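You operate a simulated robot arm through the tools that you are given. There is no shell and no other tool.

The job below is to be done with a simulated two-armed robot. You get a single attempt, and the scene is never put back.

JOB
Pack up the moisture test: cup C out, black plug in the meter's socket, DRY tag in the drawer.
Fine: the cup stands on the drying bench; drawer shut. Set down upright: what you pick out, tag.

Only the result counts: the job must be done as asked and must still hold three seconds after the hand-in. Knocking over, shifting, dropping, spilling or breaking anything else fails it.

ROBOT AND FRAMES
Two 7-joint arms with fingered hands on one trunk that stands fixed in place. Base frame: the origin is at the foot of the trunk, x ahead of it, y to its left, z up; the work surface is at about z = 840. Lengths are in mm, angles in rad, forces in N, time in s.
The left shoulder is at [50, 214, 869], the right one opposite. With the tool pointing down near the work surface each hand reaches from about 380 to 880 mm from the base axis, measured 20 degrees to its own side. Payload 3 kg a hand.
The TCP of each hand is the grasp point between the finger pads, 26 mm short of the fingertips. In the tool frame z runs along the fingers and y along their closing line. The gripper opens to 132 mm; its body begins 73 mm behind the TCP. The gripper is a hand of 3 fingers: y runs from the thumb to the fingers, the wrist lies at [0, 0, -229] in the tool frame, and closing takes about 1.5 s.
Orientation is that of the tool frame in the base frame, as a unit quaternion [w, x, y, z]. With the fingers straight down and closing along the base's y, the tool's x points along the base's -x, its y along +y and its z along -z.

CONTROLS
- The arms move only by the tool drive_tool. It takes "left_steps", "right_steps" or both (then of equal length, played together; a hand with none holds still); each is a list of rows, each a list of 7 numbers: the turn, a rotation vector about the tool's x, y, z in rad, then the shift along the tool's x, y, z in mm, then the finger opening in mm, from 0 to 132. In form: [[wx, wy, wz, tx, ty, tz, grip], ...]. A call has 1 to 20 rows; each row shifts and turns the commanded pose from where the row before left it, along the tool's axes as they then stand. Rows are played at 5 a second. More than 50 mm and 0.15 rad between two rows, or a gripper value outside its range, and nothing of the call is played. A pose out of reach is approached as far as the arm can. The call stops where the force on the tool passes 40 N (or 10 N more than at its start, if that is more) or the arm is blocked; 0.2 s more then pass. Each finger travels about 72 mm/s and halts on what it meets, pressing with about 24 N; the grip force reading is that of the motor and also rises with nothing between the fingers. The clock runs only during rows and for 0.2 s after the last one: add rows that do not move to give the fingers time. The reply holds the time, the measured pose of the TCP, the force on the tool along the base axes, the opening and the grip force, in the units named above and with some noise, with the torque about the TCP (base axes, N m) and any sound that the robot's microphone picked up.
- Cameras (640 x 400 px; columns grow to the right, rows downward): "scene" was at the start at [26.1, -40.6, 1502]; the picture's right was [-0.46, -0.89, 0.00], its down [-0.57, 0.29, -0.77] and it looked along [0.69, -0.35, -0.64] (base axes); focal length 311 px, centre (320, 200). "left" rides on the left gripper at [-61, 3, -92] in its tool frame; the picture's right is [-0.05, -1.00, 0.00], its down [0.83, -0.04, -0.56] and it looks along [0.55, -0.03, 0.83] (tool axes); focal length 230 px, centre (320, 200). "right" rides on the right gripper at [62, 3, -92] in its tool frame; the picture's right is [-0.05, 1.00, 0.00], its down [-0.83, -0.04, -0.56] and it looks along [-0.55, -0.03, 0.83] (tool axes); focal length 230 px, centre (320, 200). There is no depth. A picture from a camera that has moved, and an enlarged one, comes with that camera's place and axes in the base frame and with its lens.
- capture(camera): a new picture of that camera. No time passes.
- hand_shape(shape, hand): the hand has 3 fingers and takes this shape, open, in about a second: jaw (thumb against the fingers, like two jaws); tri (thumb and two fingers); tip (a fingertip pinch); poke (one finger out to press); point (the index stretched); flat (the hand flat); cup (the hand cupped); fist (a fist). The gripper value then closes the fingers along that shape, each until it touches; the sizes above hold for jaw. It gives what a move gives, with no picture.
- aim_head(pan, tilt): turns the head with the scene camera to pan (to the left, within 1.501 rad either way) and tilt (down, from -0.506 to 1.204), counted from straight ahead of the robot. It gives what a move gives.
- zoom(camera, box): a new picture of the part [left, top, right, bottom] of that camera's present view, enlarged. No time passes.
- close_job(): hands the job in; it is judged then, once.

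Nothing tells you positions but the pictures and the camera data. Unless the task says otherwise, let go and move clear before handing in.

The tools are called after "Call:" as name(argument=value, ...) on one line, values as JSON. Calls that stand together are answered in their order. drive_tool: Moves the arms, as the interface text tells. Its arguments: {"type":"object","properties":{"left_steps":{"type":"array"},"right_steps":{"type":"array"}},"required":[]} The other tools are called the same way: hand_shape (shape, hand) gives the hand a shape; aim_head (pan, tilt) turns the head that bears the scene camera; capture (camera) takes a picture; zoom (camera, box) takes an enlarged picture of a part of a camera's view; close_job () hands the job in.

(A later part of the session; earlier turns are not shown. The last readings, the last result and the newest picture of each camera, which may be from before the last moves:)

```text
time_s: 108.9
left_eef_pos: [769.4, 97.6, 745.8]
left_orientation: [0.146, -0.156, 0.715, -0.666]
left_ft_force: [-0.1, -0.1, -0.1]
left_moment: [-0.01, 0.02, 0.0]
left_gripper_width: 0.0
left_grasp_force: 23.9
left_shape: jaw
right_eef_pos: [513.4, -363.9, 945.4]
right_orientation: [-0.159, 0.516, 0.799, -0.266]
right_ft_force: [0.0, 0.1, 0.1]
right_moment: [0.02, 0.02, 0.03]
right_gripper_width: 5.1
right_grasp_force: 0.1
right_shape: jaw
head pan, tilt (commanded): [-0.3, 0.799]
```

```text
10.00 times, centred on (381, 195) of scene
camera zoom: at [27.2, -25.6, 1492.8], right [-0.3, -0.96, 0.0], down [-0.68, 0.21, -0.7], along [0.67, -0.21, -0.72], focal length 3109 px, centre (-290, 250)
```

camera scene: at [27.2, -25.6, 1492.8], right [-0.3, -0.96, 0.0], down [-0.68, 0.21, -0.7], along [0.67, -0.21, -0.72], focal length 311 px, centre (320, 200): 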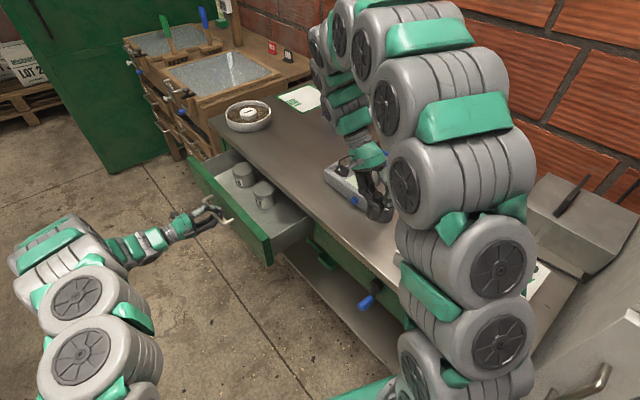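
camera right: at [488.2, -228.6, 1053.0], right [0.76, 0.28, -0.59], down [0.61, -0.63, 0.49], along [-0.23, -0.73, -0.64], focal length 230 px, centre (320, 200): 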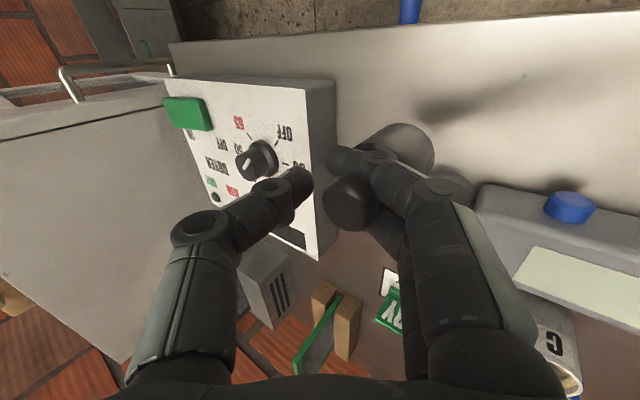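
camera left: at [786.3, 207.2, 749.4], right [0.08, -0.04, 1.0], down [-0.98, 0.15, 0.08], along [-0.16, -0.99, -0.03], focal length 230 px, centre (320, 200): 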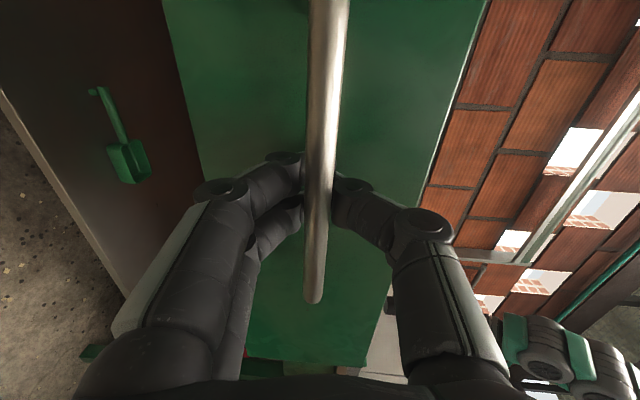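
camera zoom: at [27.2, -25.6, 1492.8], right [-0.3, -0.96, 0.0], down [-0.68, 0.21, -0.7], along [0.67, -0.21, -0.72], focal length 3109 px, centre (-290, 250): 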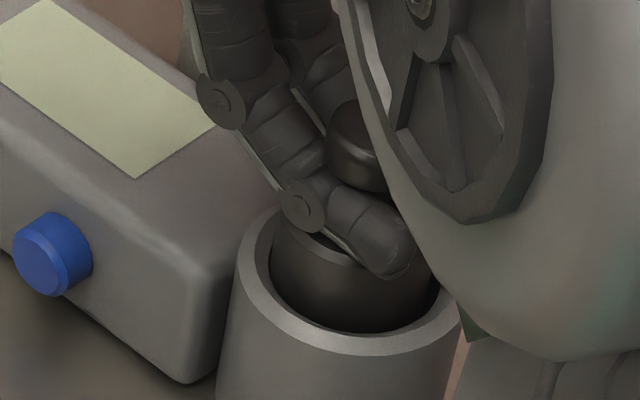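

Call:
drive_tool(right_steps=[[0, 0, 0, 0.04, 1.17, 1.62, 5], [0, 0, 0, 0.04, 1.17, 1.62, 5], [0, 0, 0, 0.04, 1.17, 1.62, 5], [0, 0, 0, 0, 0, 0, 5]])

Call:
zoom(camera="right", box=[330, 90, 490, 210])

Call:
zoom(camera="scene", box=[356, 175, 406, 215])

```text
time_s: 109.9
left_eef_pos: [770.1, 97.8, 746.1]
left_orientation: [0.146, -0.157, 0.715, -0.665]
left_ft_force: [-1.2, -0.5, 1.1]
left_moment: [0.05, -0.04, 0.01]
left_gripper_width: 0.0
left_grasp_force: 23.6
left_shape: jaw
right_eef_pos: [514.1, -362.9, 940.8]
right_orientation: [-0.159, 0.516, 0.799, -0.266]
right_ft_force: [0.8, -0.7, -0.4]
right_moment: [-0.03, -0.02, 0.0]
right_gripper_width: 5.4
right_grasp_force: 0.0
right_shape: jaw
head pan, tilt (commanded): [-0.3, 0.799]
```

```text
3.33 times, centred on (410, 150) of right
camera zoom: at [538.4, -282.6, 1009.8], right [0.76, 0.28, -0.59], down [0.61, -0.62, 0.49], along [-0.23, -0.73, -0.64], focal length 767 px, centre (20, 367)
```

zoom: 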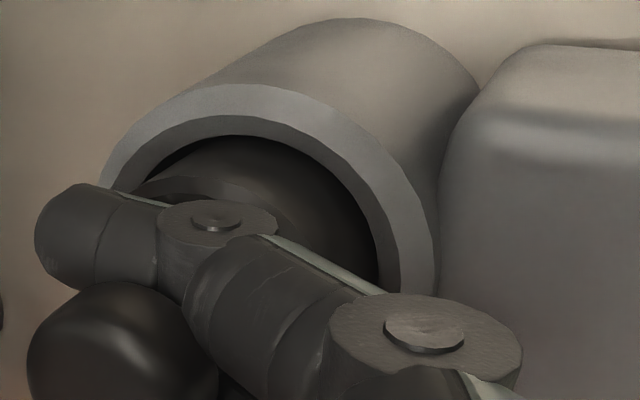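

```text
10.00 times, centred on (381, 195) of scene
camera zoom: at [27.2, -25.6, 1492.8], right [-0.3, -0.96, 0.0], down [-0.68, 0.21, -0.7], along [0.67, -0.21, -0.72], focal length 3109 px, centre (-290, 250)
```

zoom: 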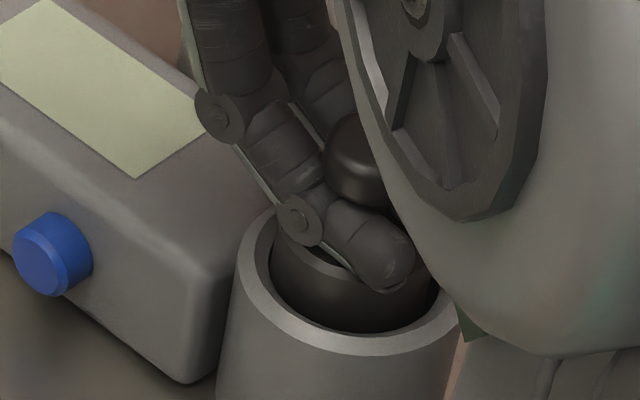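

Call:
drive_tool(right_steps=[[0, 0, 0, 0.04, 1.17, 1.62, 5], [0, 0, 0, 0.04, 1.17, 1.62, 5], [0, 0, 0, 0.04, 1.17, 1.62, 5], [0, 0, 0, 0, 0, 0, 5]])

Call:
zoom(camera="right", box=[330, 90, 490, 210])

Call:
zoom(camera="scene", box=[356, 175, 406, 215])

```text
time_s: 110.9
left_eef_pos: [768.7, 98.7, 745.5]
left_orientation: [0.146, -0.157, 0.715, -0.666]
left_ft_force: [-0.5, 0.7, -0.6]
left_moment: [0.01, 0.0, -0.01]
left_gripper_width: 0.2
left_grasp_force: 24.1
left_shape: jaw
right_eef_pos: [513.7, -363.8, 932.8]
right_orientation: [-0.159, 0.516, 0.798, -0.266]
right_ft_force: [0.2, 0.5, -0.3]
right_moment: [0.03, 0.0, 0.01]
right_gripper_width: 5.6
right_grasp_force: 0.1
right_shape: jaw
head pan, tilt (commanded): [-0.3, 0.799]
```

```text
3.33 times, centred on (410, 150) of right
camera zoom: at [538.1, -282.8, 1003.1], right [0.76, 0.28, -0.59], down [0.61, -0.62, 0.49], along [-0.23, -0.73, -0.64], focal length 767 px, centre (20, 367)
```

zoom: 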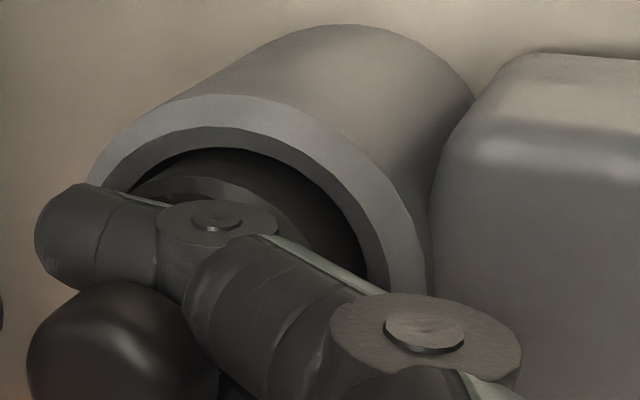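

```text
10.00 times, centred on (381, 195) of scene
camera zoom: at [27.2, -25.6, 1492.8], right [-0.3, -0.96, 0.0], down [-0.68, 0.21, -0.7], along [0.67, -0.21, -0.72], focal length 3109 px, centre (-290, 250)
```

zoom: 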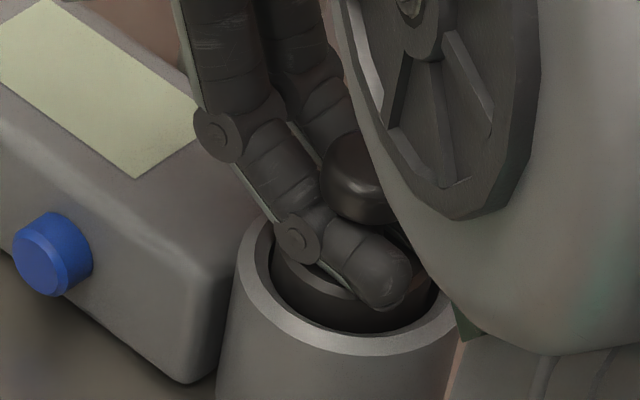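

The plug is ~7 mm above its seat with fingers clear over the rim. Now I'll open gradually while easing the hand up and along the meter's axis, watching the meter.

Call:
drive_tool(right_steps=[[0, 0, 0, -0.02, 0.32, -1.59, 9], [0, 0, 0, -0.02, 0.32, -1.59, 14], [0, 0, 0, 0, 0, 0, 14]])

Call:
zoom(camera="right", box=[330, 90, 490, 210])

Call:
zoom(camera="scene", box=[356, 175, 406, 215])

```text
time_s: 111.7
left_eef_pos: [769.6, 98.2, 745.1]
left_orientation: [0.145, -0.157, 0.715, -0.666]
left_ft_force: [0.9, -0.5, 0.4]
left_moment: [-0.03, -0.01, 0.02]
left_gripper_width: 0.0
left_grasp_force: 24.4
left_shape: jaw
right_eef_pos: [514.4, -362.4, 935.2]
right_orientation: [-0.159, 0.516, 0.798, -0.266]
right_ft_force: [-2.6, 0.2, -0.3]
right_moment: [-0.02, 0.06, -0.03]
right_gripper_width: 13.4
right_grasp_force: 0.1
right_shape: jaw
head pan, tilt (commanded): [-0.3, 0.799]
```

```text
3.33 times, centred on (410, 150) of right
camera zoom: at [540.2, -281.8, 1004.9], right [0.76, 0.28, -0.59], down [0.61, -0.62, 0.49], along [-0.23, -0.73, -0.64], focal length 767 px, centre (20, 367)
```

zoom: 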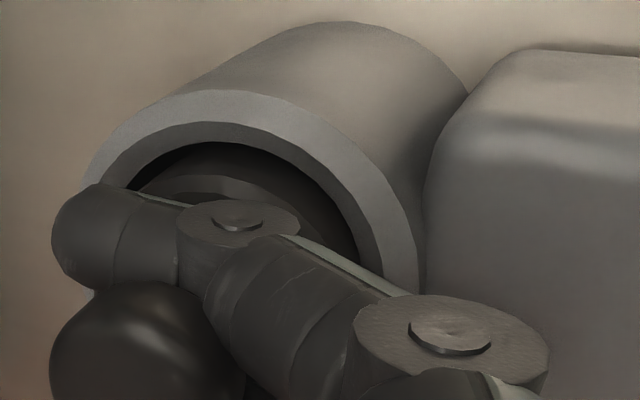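

```text
10.00 times, centred on (381, 195) of scene
camera zoom: at [27.1, -25.6, 1492.8], right [-0.3, -0.96, 0.0], down [-0.68, 0.21, -0.7], along [0.67, -0.21, -0.72], focal length 3109 px, centre (-290, 250)
```

zoom: 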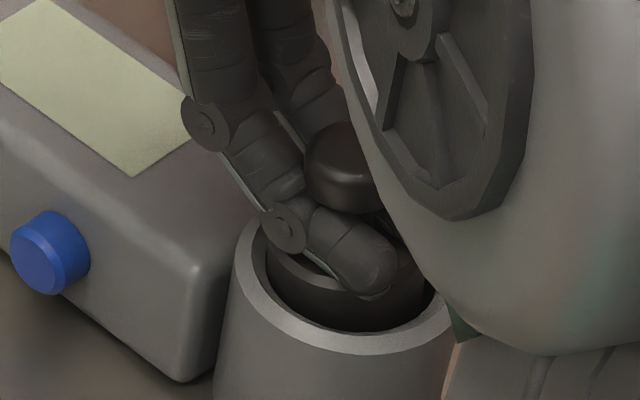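

The wedge still drags the meter along its axis (2.6 N). I'll back the right hand off slightly, then bring the left hand round as a firm stop against the meter's far end so it cannot slide.

Call:
drive_tool(right_steps=[[0, 0, 0, -0.01, -1.2, 0.88, 14], [0, 0, 0, -0.01, -1.2, 0.88, 14], [0, 0, 0, 0, 0, 0, 14], [0, 0, 0, 0, 0, 0, 14]], left_steps=[[0, 0, 0, 0, 0, 0, 20], [0, 0, 0, 0, 0, 0, 44], [0, 0, 0, 0, 0, 0, 64], [0, 0, 0, 0, 0, 0, 64]])

Call:
capture(camera="left")

Call:
zoom(camera="scene", box=[310, 150, 430, 225])

```text
time_s: 112.7
left_eef_pos: [769.6, 97.9, 745.4]
left_orientation: [0.145, -0.156, 0.715, -0.665]
left_ft_force: [-0.6, 1.0, -0.6]
left_moment: [0.0, -0.02, -0.03]
left_gripper_width: 63.0
left_grasp_force: 0.0
left_shape: jaw
right_eef_pos: [513.0, -363.3, 935.4]
right_orientation: [-0.159, 0.516, 0.799, -0.266]
right_ft_force: [0.3, -0.7, -0.2]
right_moment: [0.0, 0.01, 0.01]
right_gripper_width: 13.8
right_grasp_force: 0.0
right_shape: jaw
head pan, tilt (commanded): [-0.3, 0.799]
```

```text
taken
camera left: at [786.3, 207.3, 749.4], right [0.08, -0.04, 1.0], down [-0.98, 0.15, 0.08], along [-0.16, -0.99, -0.03], focal length 230 px, centre (320, 200)
```

left: 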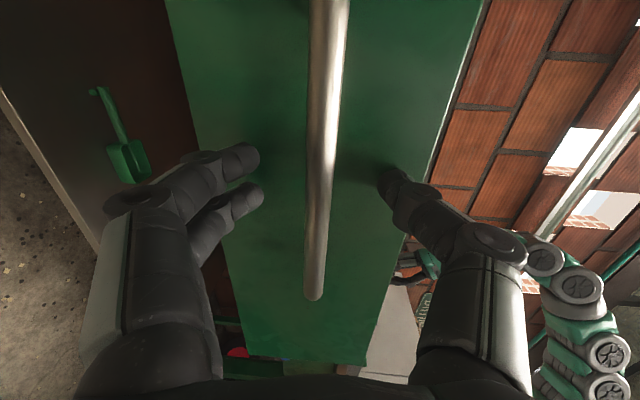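

```text
5.33 times, centred on (370, 188) of scene
camera zoom: at [27.2, -25.5, 1492.8], right [-0.3, -0.96, 0.0], down [-0.68, 0.21, -0.7], along [0.67, -0.21, -0.72], focal length 1658 px, centre (53, 267)
```

zoom: 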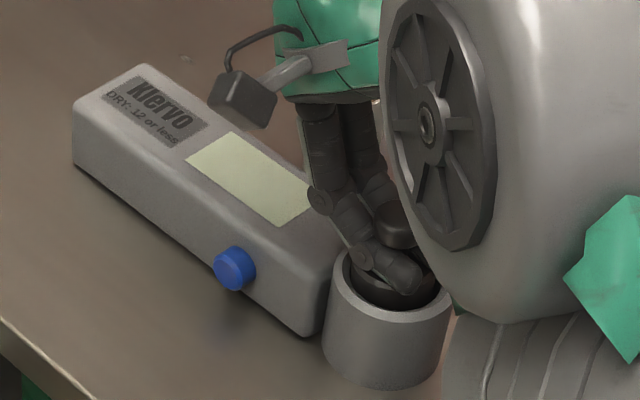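

Call:
drive_tool(left_steps=[[0, 0, 0, 0, 1.5, -20, 64], [0, 0, 0, 0, 2.2, -30, 64], [0, 0, 0, 0, 2.2, -30, 64], [0, 0, 0, 0, -40, 0, 40], [0, 0, 0, 0, -45, 0, 20], [0, 0, 0, 0, -45, 0, 0], [0, 0, 0, 0, -45, 0, 0], [0, 0, 0, 0, -45, 0, 0], [0, 0, 0, 0, -25, 0, 0], [-0.15, 0, 0, 0, 0, 0, 0], [-0.15, 0, 0, 0, 0, 0, 0], [-0.15, 0, 0, 0, 0, 0, 0], [-0.15, 0, 0, 0, 0, 0, 0], [0, 0, 0, 0, 0, 0, 0], [0, 0, 0, 0, 0, 0, 0]])

Call:
capture(camera="scene")

Call:
capture(camera="left")

```text
time_s: 115.9
left_eef_pos: [743.4, 154.8, 989.7]
left_orientation: [0.092, -0.192, 0.88, -0.424]
left_ft_force: [-0.6, 0.7, -0.2]
left_moment: [0.01, -0.02, 0.03]
left_gripper_width: 0.0
left_grasp_force: 23.8
left_shape: jaw
right_eef_pos: [512.7, -363.6, 936.1]
right_orientation: [-0.159, 0.516, 0.799, -0.265]
right_ft_force: [-0.5, 0.9, 0.3]
right_moment: [0.02, 0.0, 0.0]
right_gripper_width: 13.9
right_grasp_force: 0.0
right_shape: jaw
head pan, tilt (commanded): [-0.3, 0.799]
```

```text
taken
camera scene: at [27.2, -25.6, 1492.8], right [-0.3, -0.96, 0.0], down [-0.68, 0.21, -0.7], along [0.67, -0.21, -0.72], focal length 311 px, centre (320, 200)
```

scene: 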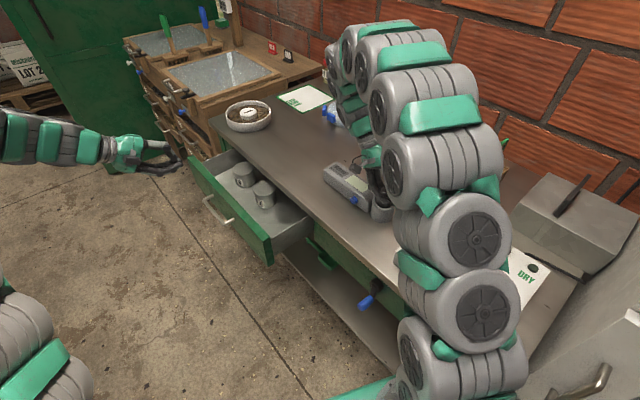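

```text
taken
camera left: at [767.4, 247.7, 1045.0], right [0.31, -0.54, 0.78], down [-0.93, 0.02, 0.38], along [-0.22, -0.84, -0.49], focal length 230 px, centre (320, 200)
```

left: 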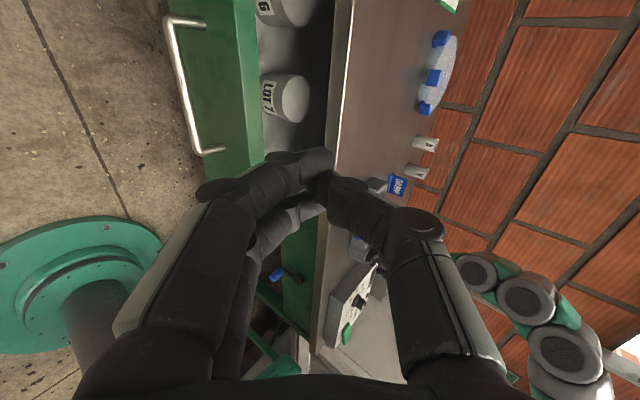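

Call:
drive_tool(left_steps=[[0, 0, 0, 19.6, -23.1, 32.2, 0], [0, 0, 0, 19.6, -23.1, 32.2, 0], [0, 0, 0, 19.6, -23.1, 32.2, 0], [0, 0, 0, 19.6, -23.1, 32.2, 0], [0, 0, 0, 19.6, -23.1, 32.2, 0], [0, 0, 0, 19.6, -23.1, 32.2, 0], [0, 0, 0, 19.6, -23.1, 32.2, 0], [0, 0, 0, 14, -16.5, 23, 0], [0, 0, 0, 0, 0, 0, 0]])

Call:
capture(camera="scene")

Call:
capture(camera="left")

```text
time_s: 117.9
left_eef_pos: [734.5, -186.2, 975.1]
left_orientation: [0.093, -0.192, 0.88, -0.424]
left_ft_force: [0.3, 0.2, 0.4]
left_moment: [0.03, 0.03, -0.02]
left_gripper_width: 0.2
left_grasp_force: 24.9
left_shape: jaw
right_eef_pos: [513.9, -363.2, 934.3]
right_orientation: [-0.159, 0.515, 0.799, -0.266]
right_ft_force: [0.3, -0.7, -0.9]
right_moment: [0.02, 0.0, 0.0]
right_gripper_width: 13.7
right_grasp_force: 0.2
right_shape: jaw
head pan, tilt (commanded): [-0.3, 0.799]
```

```text
taken
camera scene: at [27.2, -25.6, 1492.8], right [-0.3, -0.96, 0.0], down [-0.68, 0.21, -0.7], along [0.67, -0.21, -0.72], focal length 311 px, centre (320, 200)
```

scene: 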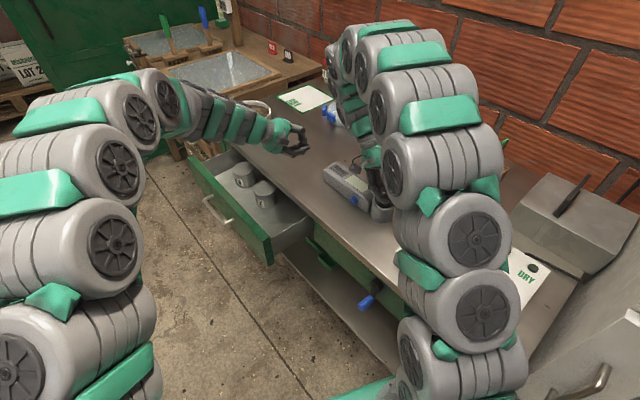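

```text
taken
camera left: at [759.5, -94.7, 1031.1], right [0.31, -0.54, 0.78], down [-0.92, 0.02, 0.38], along [-0.22, -0.84, -0.49], focal length 230 px, centre (320, 200)
```

left: 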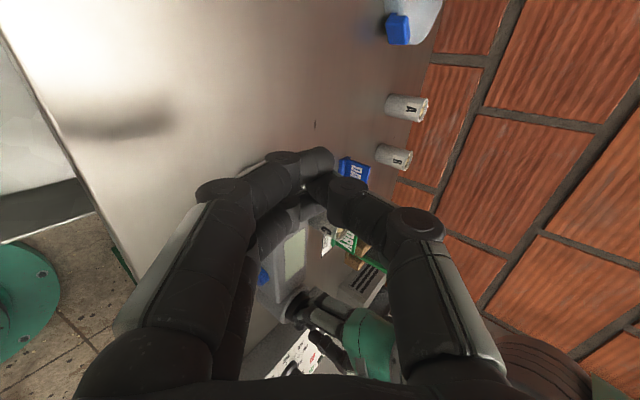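

Call:
zoom(camera="left", box=[240, 140, 400, 340])

Call:
zoom(camera="scene", box=[250, 90, 410, 210])

```text
2.00 times, centred on (320, 240) of left
camera zoom: at [759.5, -94.7, 1031.1], right [0.31, -0.54, 0.78], down [-0.92, 0.02, 0.38], along [-0.22, -0.84, -0.49], focal length 460 px, centre (320, 120)
```

zoom: 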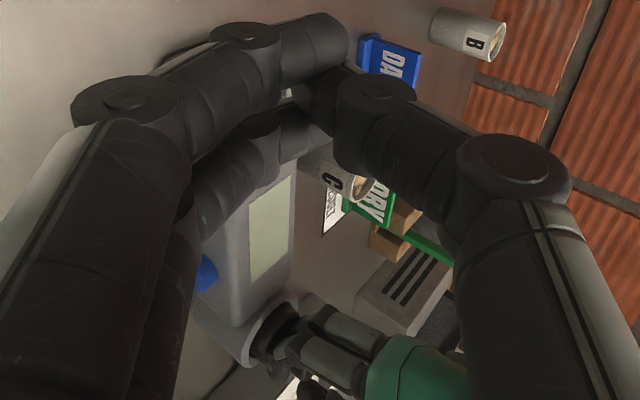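

```text
3.33 times, centred on (330, 150) of scene
camera zoom: at [27.2, -25.6, 1492.8], right [-0.3, -0.96, 0.0], down [-0.68, 0.21, -0.7], along [0.67, -0.21, -0.72], focal length 1036 px, centre (287, 367)
```

zoom: 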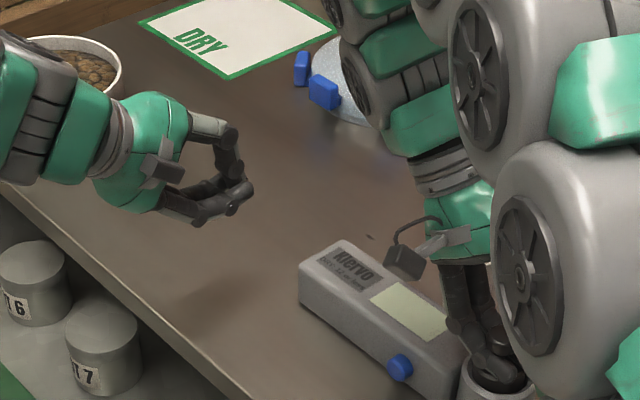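

Call:
drive_tool(left_steps=[[0, 0, 0, 12.3, -15.3, 19.2, 0], [0, 0, 0, 12.3, -15.3, 19.2, 0], [0, 0, 0, 0, 13.9, 11.1, 0], [0, 0, 0, 0, 13.9, 11.1, 0], [0, 0, 0, 0, 13.9, 11.1, 0], [0, 0, 0, 0, 0, 0, 0]])

Call:
zoom(camera="scene", box=[280, 120, 400, 210])

Call:
capture(camera="left")

```text
time_s: 119.3
left_eef_pos: [733.2, -240.8, 920.4]
left_orientation: [0.093, -0.192, 0.88, -0.424]
left_ft_force: [0.7, -1.3, 0.0]
left_moment: [0.0, -0.03, -0.01]
left_gripper_width: 0.0
left_grasp_force: 23.8
left_shape: jaw
right_eef_pos: [514.2, -364.7, 935.3]
right_orientation: [-0.159, 0.517, 0.798, -0.266]
right_ft_force: [-0.3, 0.0, -0.2]
right_moment: [0.01, 0.0, 0.01]
right_gripper_width: 14.1
right_grasp_force: 0.1
right_shape: jaw
head pan, tilt (commanded): [-0.3, 0.799]
```

```text
4.44 times, centred on (340, 165) of scene
camera zoom: at [27.2, -25.6, 1492.8], right [-0.3, -0.96, 0.0], down [-0.68, 0.21, -0.7], along [0.67, -0.21, -0.72], focal length 1382 px, centre (231, 356)
```

zoom: 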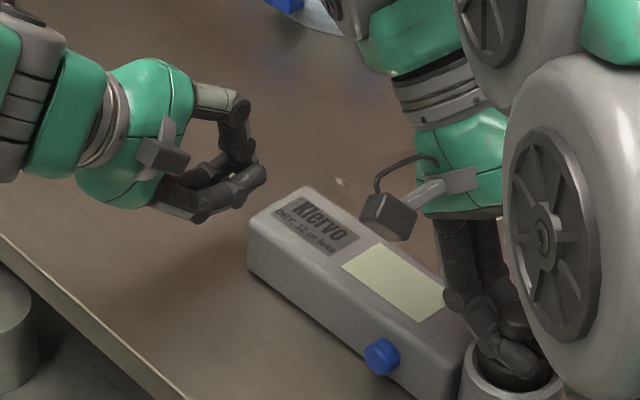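

```text
taken
camera left: at [757.0, -148.3, 975.9], right [0.31, -0.54, 0.78], down [-0.93, 0.02, 0.38], along [-0.22, -0.84, -0.49], focal length 230 px, centre (320, 200)
```

left: 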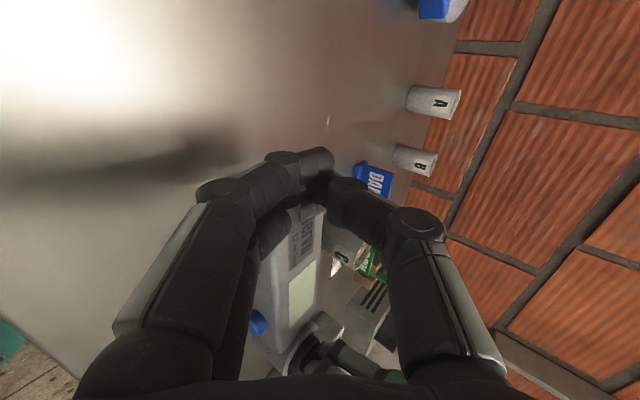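

Call:
drive_tool(left_steps=[[0, 0, 0, 0, 9.4, 7.5, 0], [0, 0, 0, 0, 9.4, 7.5, 0], [0, 0, 0, 0, 7, 5.6, 0], [0, 0, 0, 0, 0, 0, 0]])

Call:
zoom(camera="scene", box=[290, 130, 370, 190])

Call:
zoom(camera="left", box=[200, 120, 400, 260])

```text
time_s: 120.3
left_eef_pos: [732.8, -241.4, 888.3]
left_orientation: [0.093, -0.193, 0.879, -0.425]
left_ft_force: [0.0, 0.4, 1.1]
left_moment: [0.03, 0.02, -0.01]
left_gripper_width: 0.0
left_grasp_force: 23.9
left_shape: jaw
right_eef_pos: [513.4, -362.9, 935.1]
right_orientation: [-0.159, 0.516, 0.798, -0.266]
right_ft_force: [-0.8, -0.3, 0.4]
right_moment: [0.01, 0.01, 0.03]
right_gripper_width: 13.7
right_grasp_force: 0.1
right_shape: jaw
head pan, tilt (commanded): [-0.3, 0.799]
```

```text
6.67 times, centred on (330, 160) of scene
camera zoom: at [27.2, -25.6, 1492.8], right [-0.3, -0.96, 0.0], down [-0.68, 0.21, -0.7], along [0.67, -0.21, -0.72], focal length 2073 px, centre (253, 467)
```

zoom: 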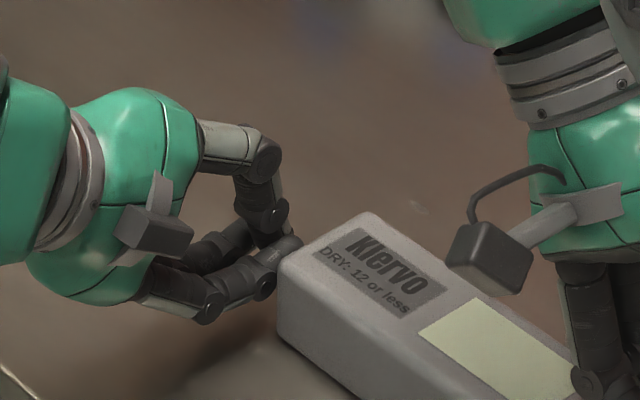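

```text
2.86 times, centred on (300, 190) of left
camera zoom: at [757.1, -148.2, 943.5], right [0.31, -0.54, 0.78], down [-0.93, 0.02, 0.38], along [-0.22, -0.84, -0.49], focal length 657 px, centre (377, 229)
```

zoom: 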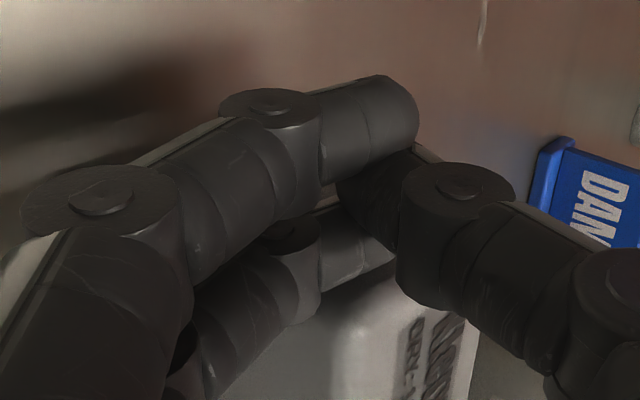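

Call:
drive_tool(left_steps=[[0, 0, 0, 1.5, 0, 0, 0], [0, 0, 0, 1.5, 0, 0, 0], [0, 0, 0, 0, 0, 0, 0]])

Call:
zoom(camera="scene", box=[300, 140, 350, 180])

Call:
zoom(camera="left", box=[200, 160, 400, 300])

```text
time_s: 121.1
left_eef_pos: [730.0, -242.1, 888.1]
left_orientation: [0.092, -0.193, 0.88, -0.424]
left_ft_force: [1.9, 1.6, -0.2]
left_moment: [-0.01, -0.05, -0.04]
left_gripper_width: 0.1
left_grasp_force: 24.1
left_shape: jaw
right_eef_pos: [513.4, -363.2, 935.9]
right_orientation: [-0.159, 0.517, 0.798, -0.266]
right_ft_force: [-1.1, -0.3, 0.5]
right_moment: [-0.01, 0.08, 0.01]
right_gripper_width: 13.8
right_grasp_force: 0.1
right_shape: jaw
head pan, tilt (commanded): [-0.3, 0.799]
```

```text
10.00 times, centred on (325, 160) of scene
camera zoom: at [27.2, -25.5, 1492.8], right [-0.3, -0.96, 0.0], down [-0.68, 0.21, -0.7], along [0.67, -0.21, -0.72], focal length 3109 px, centre (270, 600)
```

zoom: 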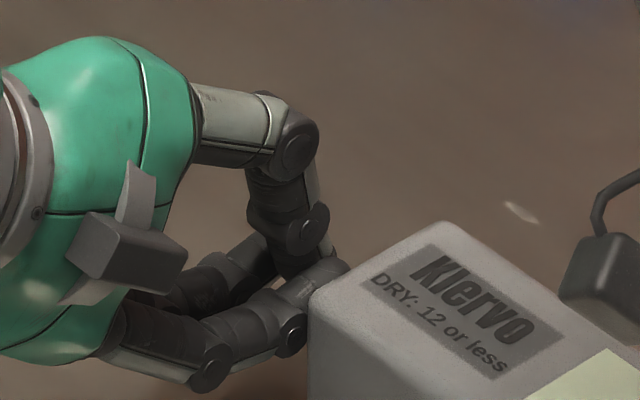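

```text
2.86 times, centred on (300, 230) of left
camera zoom: at [753.9, -149.0, 943.8], right [0.31, -0.54, 0.78], down [-0.93, 0.02, 0.38], along [-0.22, -0.84, -0.49], focal length 657 px, centre (377, 114)
```

zoom: 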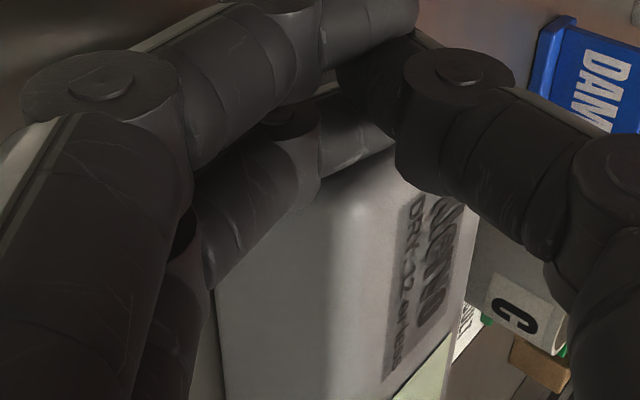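

The left hand now braces the meter's far end. Opening the right hand further while easing it along the meter's axis.

Call:
drive_tool(right_steps=[[0, 0, 0, 0.01, 1.2, -0.88, 14], [0, 0, 0, 0.01, 1.2, -0.88, 14], [0, 0, 0, -0.02, 0.32, -1.59, 18], [0, 0, 0, -0.02, 0.32, -1.59, 23], [0, 0, 0, 0, 0, 0, 23]])

Call:
zoom(camera="right", box=[330, 90, 490, 210])

Call:
zoom(camera="scene", box=[310, 150, 430, 225])

```text
time_s: 122.3
left_eef_pos: [729.7, -241.7, 889.7]
left_orientation: [0.093, -0.193, 0.88, -0.424]
left_ft_force: [4.1, 1.4, 0.2]
left_moment: [-0.01, -0.06, 0.03]
left_gripper_width: 0.2
left_grasp_force: 24.6
left_shape: jaw
right_eef_pos: [518.4, -361.2, 937.8]
right_orientation: [-0.159, 0.516, 0.799, -0.265]
right_ft_force: [-3.4, -2.5, -0.8]
right_moment: [-0.04, 0.05, 0.03]
right_gripper_width: 21.4
right_grasp_force: 0.0
right_shape: jaw
head pan, tilt (commanded): [-0.3, 0.799]
```

```text
3.33 times, centred on (410, 150) of right
camera zoom: at [543.0, -280.7, 1007.5], right [0.76, 0.28, -0.59], down [0.61, -0.62, 0.49], along [-0.23, -0.73, -0.64], focal length 767 px, centre (20, 367)
```

zoom: 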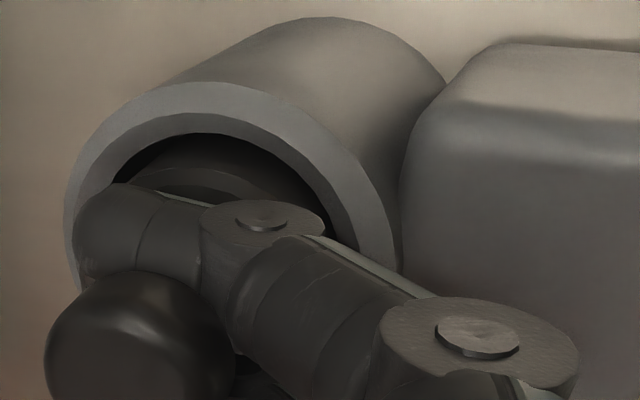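

```text
5.33 times, centred on (370, 188) of scene
camera zoom: at [27.2, -25.6, 1492.8], right [-0.3, -0.96, 0.0], down [-0.68, 0.21, -0.7], along [0.67, -0.21, -0.72], focal length 1658 px, centre (53, 267)
```

zoom: 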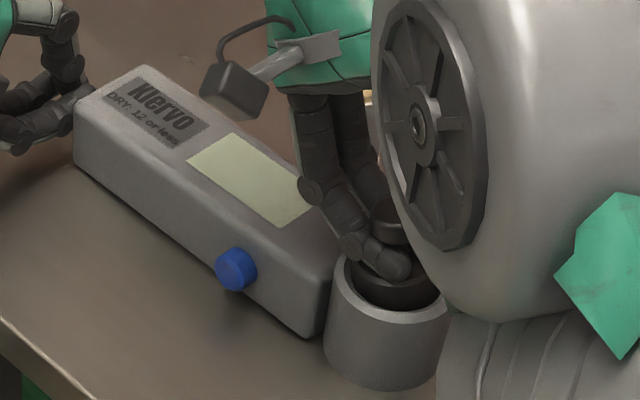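

The fingers are now slipping off the neck while the meter stays put. Continuing.

Call:
drive_tool(right_steps=[[0, 0, 0, -0.02, 0.32, -1.59, 27], [0, 0, 0, -0.02, 0.32, -1.59, 31], [0, 0, 0, -0.02, 0.32, -1.59, 35], [0, 0, 0, 0, 0, 0, 35]])

Call:
zoom(camera="right", box=[330, 90, 490, 210])

Call:
zoom(camera="scene", box=[310, 150, 430, 225])

```text
time_s: 123.3
left_eef_pos: [729.4, -240.9, 888.7]
left_orientation: [0.093, -0.194, 0.879, -0.425]
left_ft_force: [7.1, 4.3, -1.5]
left_moment: [0.04, -0.11, 0.04]
left_gripper_width: 0.2
left_grasp_force: 24.3
left_shape: jaw
right_eef_pos: [522.2, -359.7, 940.0]
right_orientation: [-0.16, 0.516, 0.798, -0.266]
right_ft_force: [-5.9, -2.8, -0.9]
right_moment: [-0.1, 0.15, -0.03]
right_gripper_width: 31.9
right_grasp_force: 0.1
right_shape: jaw
head pan, tilt (commanded): [-0.3, 0.799]
```

```text
3.33 times, centred on (410, 150) of right
camera zoom: at [545.9, -279.4, 1010.6], right [0.76, 0.28, -0.59], down [0.61, -0.62, 0.49], along [-0.23, -0.73, -0.64], focal length 767 px, centre (20, 367)
```

zoom: 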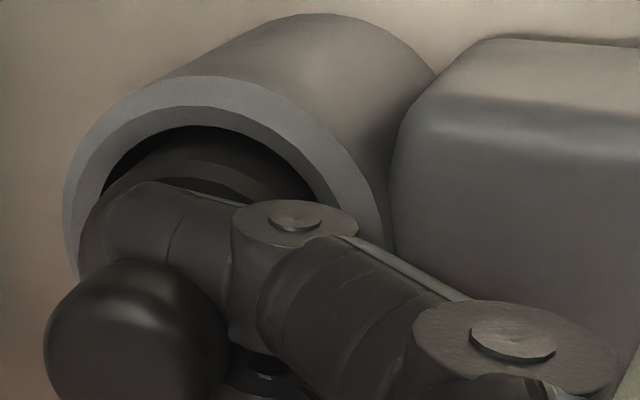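

```text
5.33 times, centred on (370, 188) of scene
camera zoom: at [27.2, -25.6, 1492.8], right [-0.3, -0.96, 0.0], down [-0.68, 0.21, -0.7], along [0.67, -0.21, -0.72], focal length 1658 px, centre (53, 267)
```

zoom: 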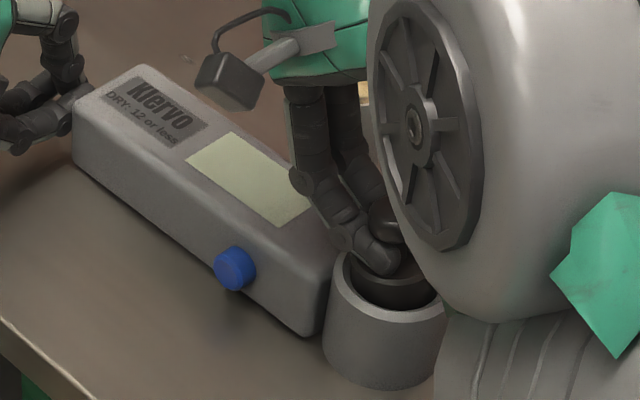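

Slip continues but force is rising as the finger segments tilt. I'll rotate the hand slightly to keep the fingers level with the plug's neck, then continue withdrawing.

Call:
drive_tool(right_steps=[[0.1, 0, 0, 0, 2.4, -1.6, 35], [0.1, 0, 0, 0, 2.4, -1.6, 35], [0, 0, 0, 0, 0, 0, 35]])

Call:
zoom(camera="right", box=[330, 90, 490, 210])

Call:
zoom(camera="scene", box=[310, 150, 430, 225])

```text
time_s: 124.1
left_eef_pos: [729.7, -241.8, 887.9]
left_orientation: [0.093, -0.192, 0.88, -0.424]
left_ft_force: [6.6, 3.4, -0.4]
left_moment: [0.01, -0.11, -0.02]
left_gripper_width: 0.0
left_grasp_force: 23.8
left_shape: jaw
right_eef_pos: [527.4, -356.8, 939.4]
right_orientation: [-0.21, 0.498, 0.768, -0.344]
right_ft_force: [-5.0, -3.0, 3.1]
right_moment: [-0.02, 0.1, -0.02]
right_gripper_width: 31.9
right_grasp_force: 0.1
right_shape: jaw
head pan, tilt (commanded): [-0.3, 0.799]
```

```text
3.33 times, centred on (410, 150) of right
camera zoom: at [563.9, -271.8, 998.0], right [0.64, 0.22, -0.73], down [0.69, -0.59, 0.42], along [-0.34, -0.78, -0.53], focal length 767 px, centre (20, 367)
```

zoom: 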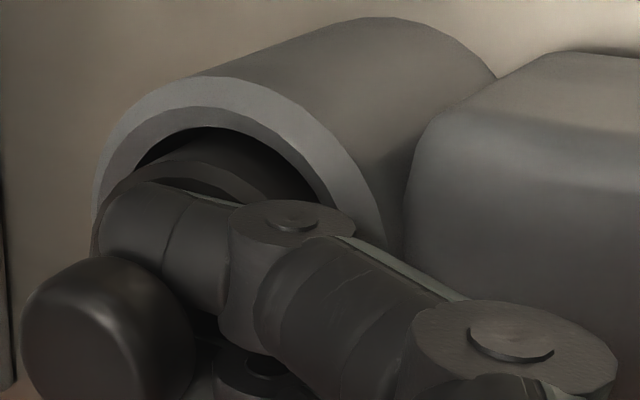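

```text
5.33 times, centred on (370, 188) of scene
camera zoom: at [27.2, -25.5, 1492.8], right [-0.3, -0.96, 0.0], down [-0.68, 0.21, -0.7], along [0.67, -0.21, -0.72], focal length 1658 px, centre (53, 267)
```

zoom: 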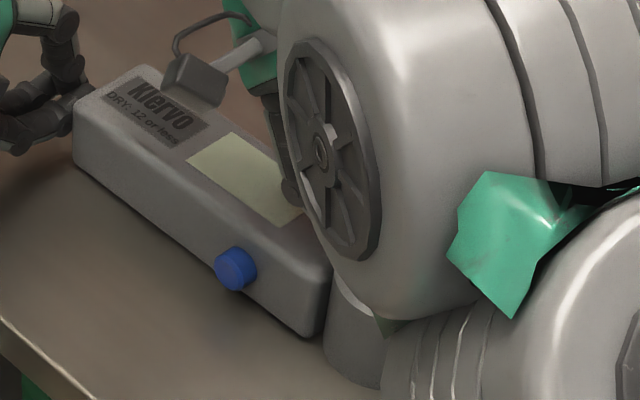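

Call:
drive_tool(right_steps=[[0, 0, 0, -0.02, 1.29, -2.89, 38], [0, 0, 0, -0.02, 1.29, -2.89, 41], [0, 0, 0, 0, 0, 0, 41]])

Call:
zoom(camera="right", box=[310, 90, 470, 210])

Call:
zoom(camera="left", box=[200, 200, 400, 340])

```text
time_s: 124.9
left_eef_pos: [728.4, -242.5, 889.2]
left_orientation: [0.093, -0.193, 0.88, -0.425]
left_ft_force: [-0.7, -0.3, -0.3]
left_moment: [-0.02, 0.02, 0.0]
left_gripper_width: 0.0
left_grasp_force: 24.1
left_shape: jaw
right_eef_pos: [532.4, -355.2, 941.8]
right_orientation: [-0.21, 0.497, 0.768, -0.344]
right_ft_force: [-0.8, 0.7, -0.2]
right_moment: [-0.03, -0.01, 0.01]
right_gripper_width: 40.5
right_grasp_force: 0.0
right_shape: jaw
head pan, tilt (commanded): [-0.3, 0.799]
```

```text
3.33 times, centred on (390, 150) of right
camera zoom: at [568.8, -268.9, 999.3], right [0.64, 0.22, -0.74], down [0.69, -0.59, 0.42], along [-0.34, -0.78, -0.53], focal length 767 px, centre (87, 367)
```

zoom: 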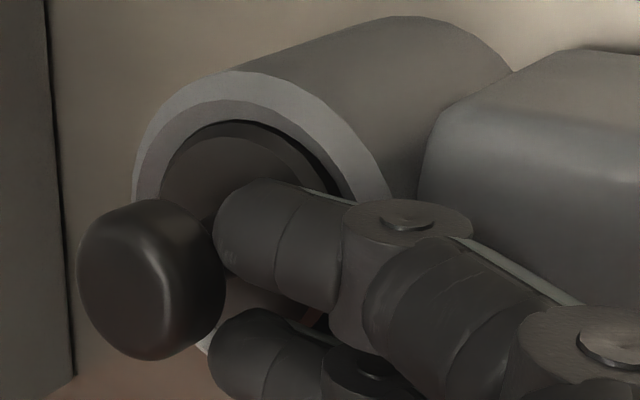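

```text
2.86 times, centred on (300, 270) of left
camera zoom: at [753.6, -149.5, 943.8], right [0.31, -0.54, 0.78], down [-0.93, 0.02, 0.38], along [-0.22, -0.84, -0.49], focal length 657 px, centre (377, 0)
```

zoom: 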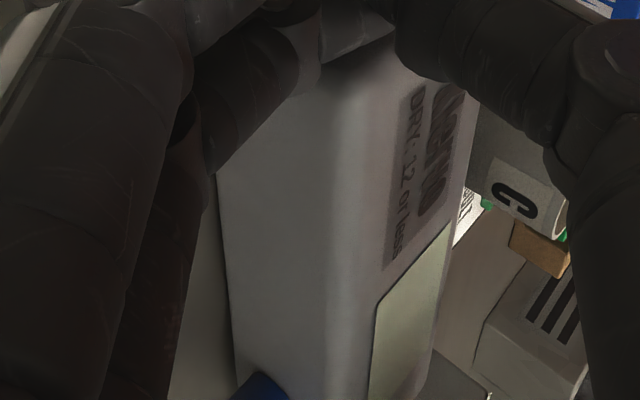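

The plug has dropped into the socket and the fingers are free. Withdrawing the right hand along the axis, then up.

Call:
drive_tool(right_steps=[[0, 0, 0, 0.01, 2.7, -2.95, 41], [0, 0, 0, 0.01, 2.7, -2.95, 41], [0, 0, 0, 0.01, 2.7, -2.95, 41], [0, 0, 0, -0.03, 1.0, -4.5, 41], [0, 0, 0, -0.1, -3.7, -3.4, 41], [0, 0, 0, 0, 0, 0, 41]])

Call:
capture(camera="right")

Call:
capture(camera="scene")

```text
time_s: 126.3
left_eef_pos: [729.8, -241.1, 888.8]
left_orientation: [0.093, -0.192, 0.88, -0.424]
left_ft_force: [-0.5, -0.7, 0.4]
left_moment: [-0.04, -0.01, -0.04]
left_gripper_width: 0.0
left_grasp_force: 24.0
left_shape: jaw
right_eef_pos: [544.9, -347.9, 947.9]
right_orientation: [-0.21, 0.498, 0.768, -0.345]
right_ft_force: [0.3, 0.2, -0.6]
right_moment: [0.04, -0.02, -0.02]
right_gripper_width: 40.7
right_grasp_force: 0.2
right_shape: jaw
head pan, tilt (commanded): [-0.3, 0.799]
```

```text
taken
camera right: at [582.0, -261.9, 1005.5], right [0.64, 0.22, -0.74], down [0.69, -0.59, 0.42], along [-0.34, -0.78, -0.53], focal length 230 px, centre (320, 200)
```

right: 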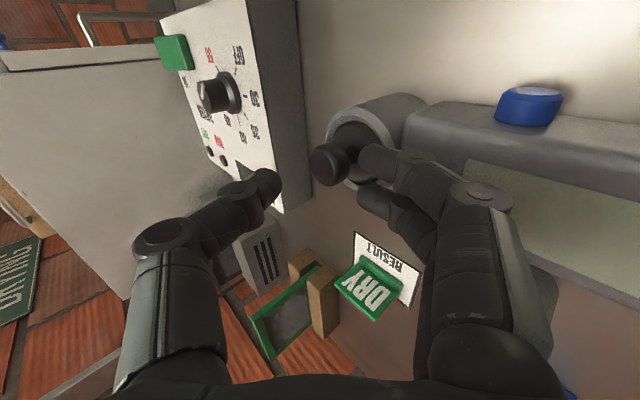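

```text
taken
camera scene: at [27.2, -25.6, 1492.8], right [-0.3, -0.96, 0.0], down [-0.68, 0.21, -0.7], along [0.67, -0.21, -0.72], focal length 311 px, centre (320, 200)
```

scene: 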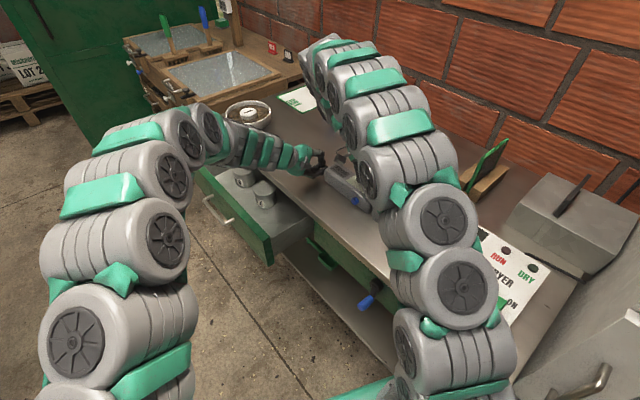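

The plug sits in the socket. Raising the right hand and backing the left hand off the meter.

Call:
drive_tool(right_steps=[[0, 0, 0, -0.2, -7.4, -6.8, 41], [0, 0, 0, -0.3, -11.1, -10.1, 41], [0, 0, 0, -0.3, -11.1, -10.1, 41], [0, 0, 0, -0.4, -14.8, -13.5, 41], [0, 0, 0, -0.4, -14.8, -13.5, 41], [0, 0, 0, -0.4, -14.8, -13.5, 60], [0, 0, 0, 0, 0, 0, 60]], left_steps=[[0, 0, 0, -6, 0, 0, 0], [0, 0, 0, -10, 0, 0, 0], [0, 0, 0, -10, 0, 0, 0], [0, 0, 0, 0, -15.6, -12.5, 0], [0, 0, 0, 0, -15.6, -12.5, 0], [0, 0, 0, 0, -15.6, -12.5, 0], [0, 0, 0, 0, 0, 0, 0]])

Call:
capture(camera="scene")

Call:
capture(camera="right")

```text
time_s: 127.9
left_eef_pos: [752.6, -231.5, 947.0]
left_orientation: [0.093, -0.193, 0.88, -0.424]
left_ft_force: [0.0, 0.0, 0.4]
left_moment: [-0.02, -0.04, -0.01]
left_gripper_width: 0.3
left_grasp_force: 24.3
left_shape: jaw
right_eef_pos: [544.1, -347.3, 954.6]
right_orientation: [-0.208, 0.498, 0.768, -0.344]
right_ft_force: [0.0, 0.0, 0.0]
right_moment: [0.02, 0.0, 0.01]
right_gripper_width: 59.5
right_grasp_force: 0.0
right_shape: jaw
right hand out of reach, approached as far as the arm can: row 1, 2, 3, 4, 5, 6
head pan, tilt (commanded): [-0.3, 0.799]
```

```text
taken
camera scene: at [27.2, -25.5, 1492.8], right [-0.3, -0.96, 0.0], down [-0.68, 0.21, -0.7], along [0.67, -0.21, -0.72], focal length 311 px, centre (320, 200)
```

scene: 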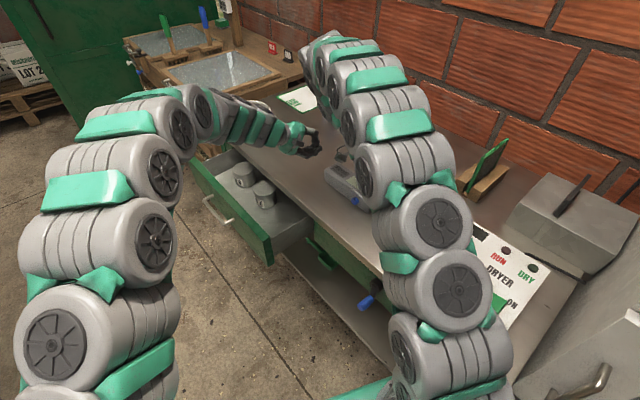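

```text
taken
camera right: at [580.7, -262.2, 1011.9], right [0.64, 0.22, -0.73], down [0.69, -0.59, 0.43], along [-0.34, -0.78, -0.53], focal length 230 px, centre (320, 200)
```

right: 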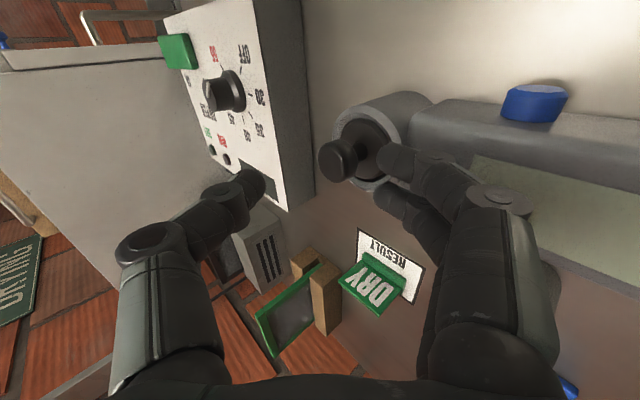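

The arm couldn't rise further in that tilted posture. I'll rotate the hand back toward vertical, which brings it back within reach, and it will rise clear.

Call:
drive_tool(right_steps=[[-0.1, 0, 0, 0, 0, 0, 60], [-0.1, 0, 0, 0, 0, 0, 60], [0, 0, 0, 0, 0, 0, 60]])

Call:
capture(camera="right")

Call:
zoom(camera="scene", box=[280, 120, 440, 220])

```text
time_s: 128.7
left_eef_pos: [752.6, -229.5, 948.5]
left_orientation: [0.093, -0.194, 0.879, -0.425]
left_ft_force: [-0.6, -0.8, 0.8]
left_moment: [0.02, -0.04, 0.02]
left_gripper_width: 0.0
left_grasp_force: 24.6
left_shape: jaw
right_eef_pos: [543.0, -347.2, 954.0]
right_orientation: [-0.16, 0.517, 0.798, -0.266]
right_ft_force: [0.7, -0.3, -0.4]
right_moment: [0.0, 0.01, 0.0]
right_gripper_width: 59.7
right_grasp_force: 0.0
right_shape: jaw
head pan, tilt (commanded): [-0.3, 0.799]
```

```text
taken
camera right: at [567.8, -267.1, 1023.9], right [0.76, 0.28, -0.59], down [0.61, -0.62, 0.49], along [-0.23, -0.73, -0.64], focal length 230 px, centre (320, 200)
```

right: 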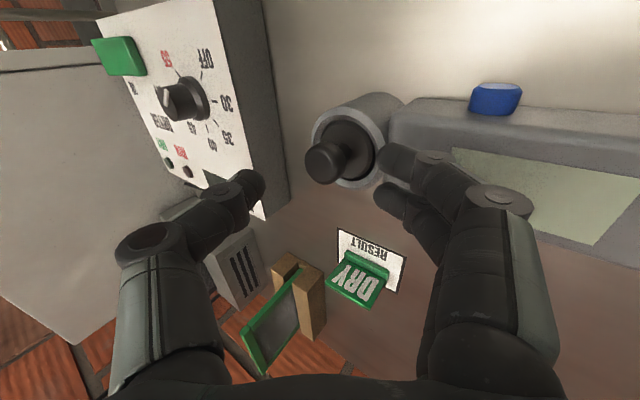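

```text
4.00 times, centred on (360, 170) of scene
camera zoom: at [27.2, -25.6, 1492.8], right [-0.3, -0.96, 0.0], down [-0.68, 0.21, -0.7], along [0.67, -0.21, -0.72], focal length 1244 px, centre (160, 320)
```

zoom: 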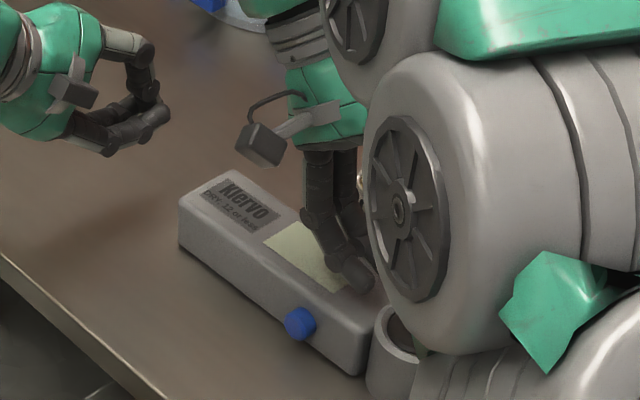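

Call:
drive_tool(right_steps=[[0, 0, 0, -0.3, -8.8, -12.1, 60], [0, 0, 0, -0.3, -8.8, -12.1, 60], [-0.12, 0, 0, -0.2, -5.5, -8.4, 60], [-0.12, 0, 0, -0.2, -4.5, -9, 60], [-0.12, 0, 0, -0.2, -3.5, -9.4, 60], [-0.12, 0, 0, -0.2, -2, -9.7, 60], [-0.12, 0, 0, -0.2, -1, -9.9, 60], [0, 0, 0, 0, 0, 0, 60]])

Call:
capture(camera="right")

Call:
capture(camera="scene")

```text
time_s: 130.5
left_eef_pos: [752.7, -230.1, 949.9]
left_orientation: [0.093, -0.193, 0.88, -0.424]
left_ft_force: [0.3, -0.5, -0.7]
left_moment: [0.02, 0.0, 0.03]
left_gripper_width: 0.1
left_grasp_force: 24.3
left_shape: jaw
right_eef_pos: [545.9, -346.8, 1032.3]
right_orientation: [0.001, 0.541, 0.841, -0.018]
right_ft_force: [0.0, 0.0, -0.1]
right_moment: [0.01, -0.01, -0.01]
right_gripper_width: 59.7
right_grasp_force: 0.1
right_shape: jaw
head pan, tilt (commanded): [-0.3, 0.799]
```

```text
taken
camera right: at [523.6, -287.0, 1122.7], right [0.93, 0.37, -0.03], down [0.32, -0.76, 0.57], along [0.19, -0.54, -0.82], focal length 230 px, centre (320, 200)
```

right: 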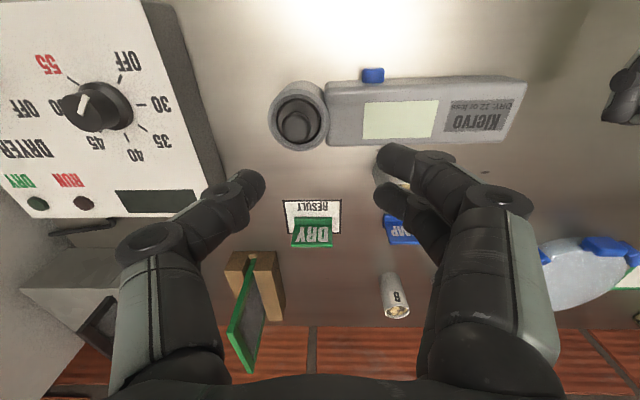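

```text
taken
camera scene: at [27.2, -25.6, 1492.8], right [-0.3, -0.96, 0.0], down [-0.68, 0.21, -0.7], along [0.67, -0.21, -0.72], focal length 311 px, centre (320, 200)
```

scene: 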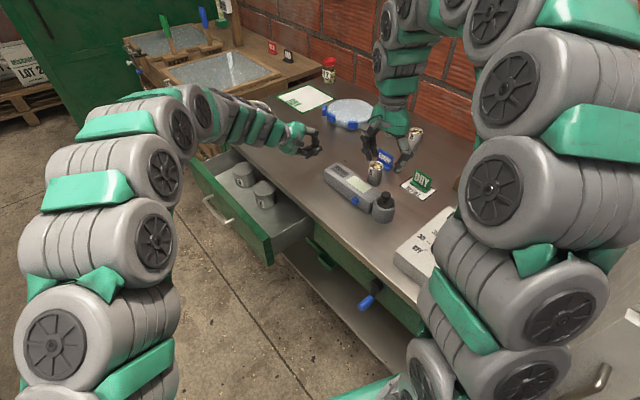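

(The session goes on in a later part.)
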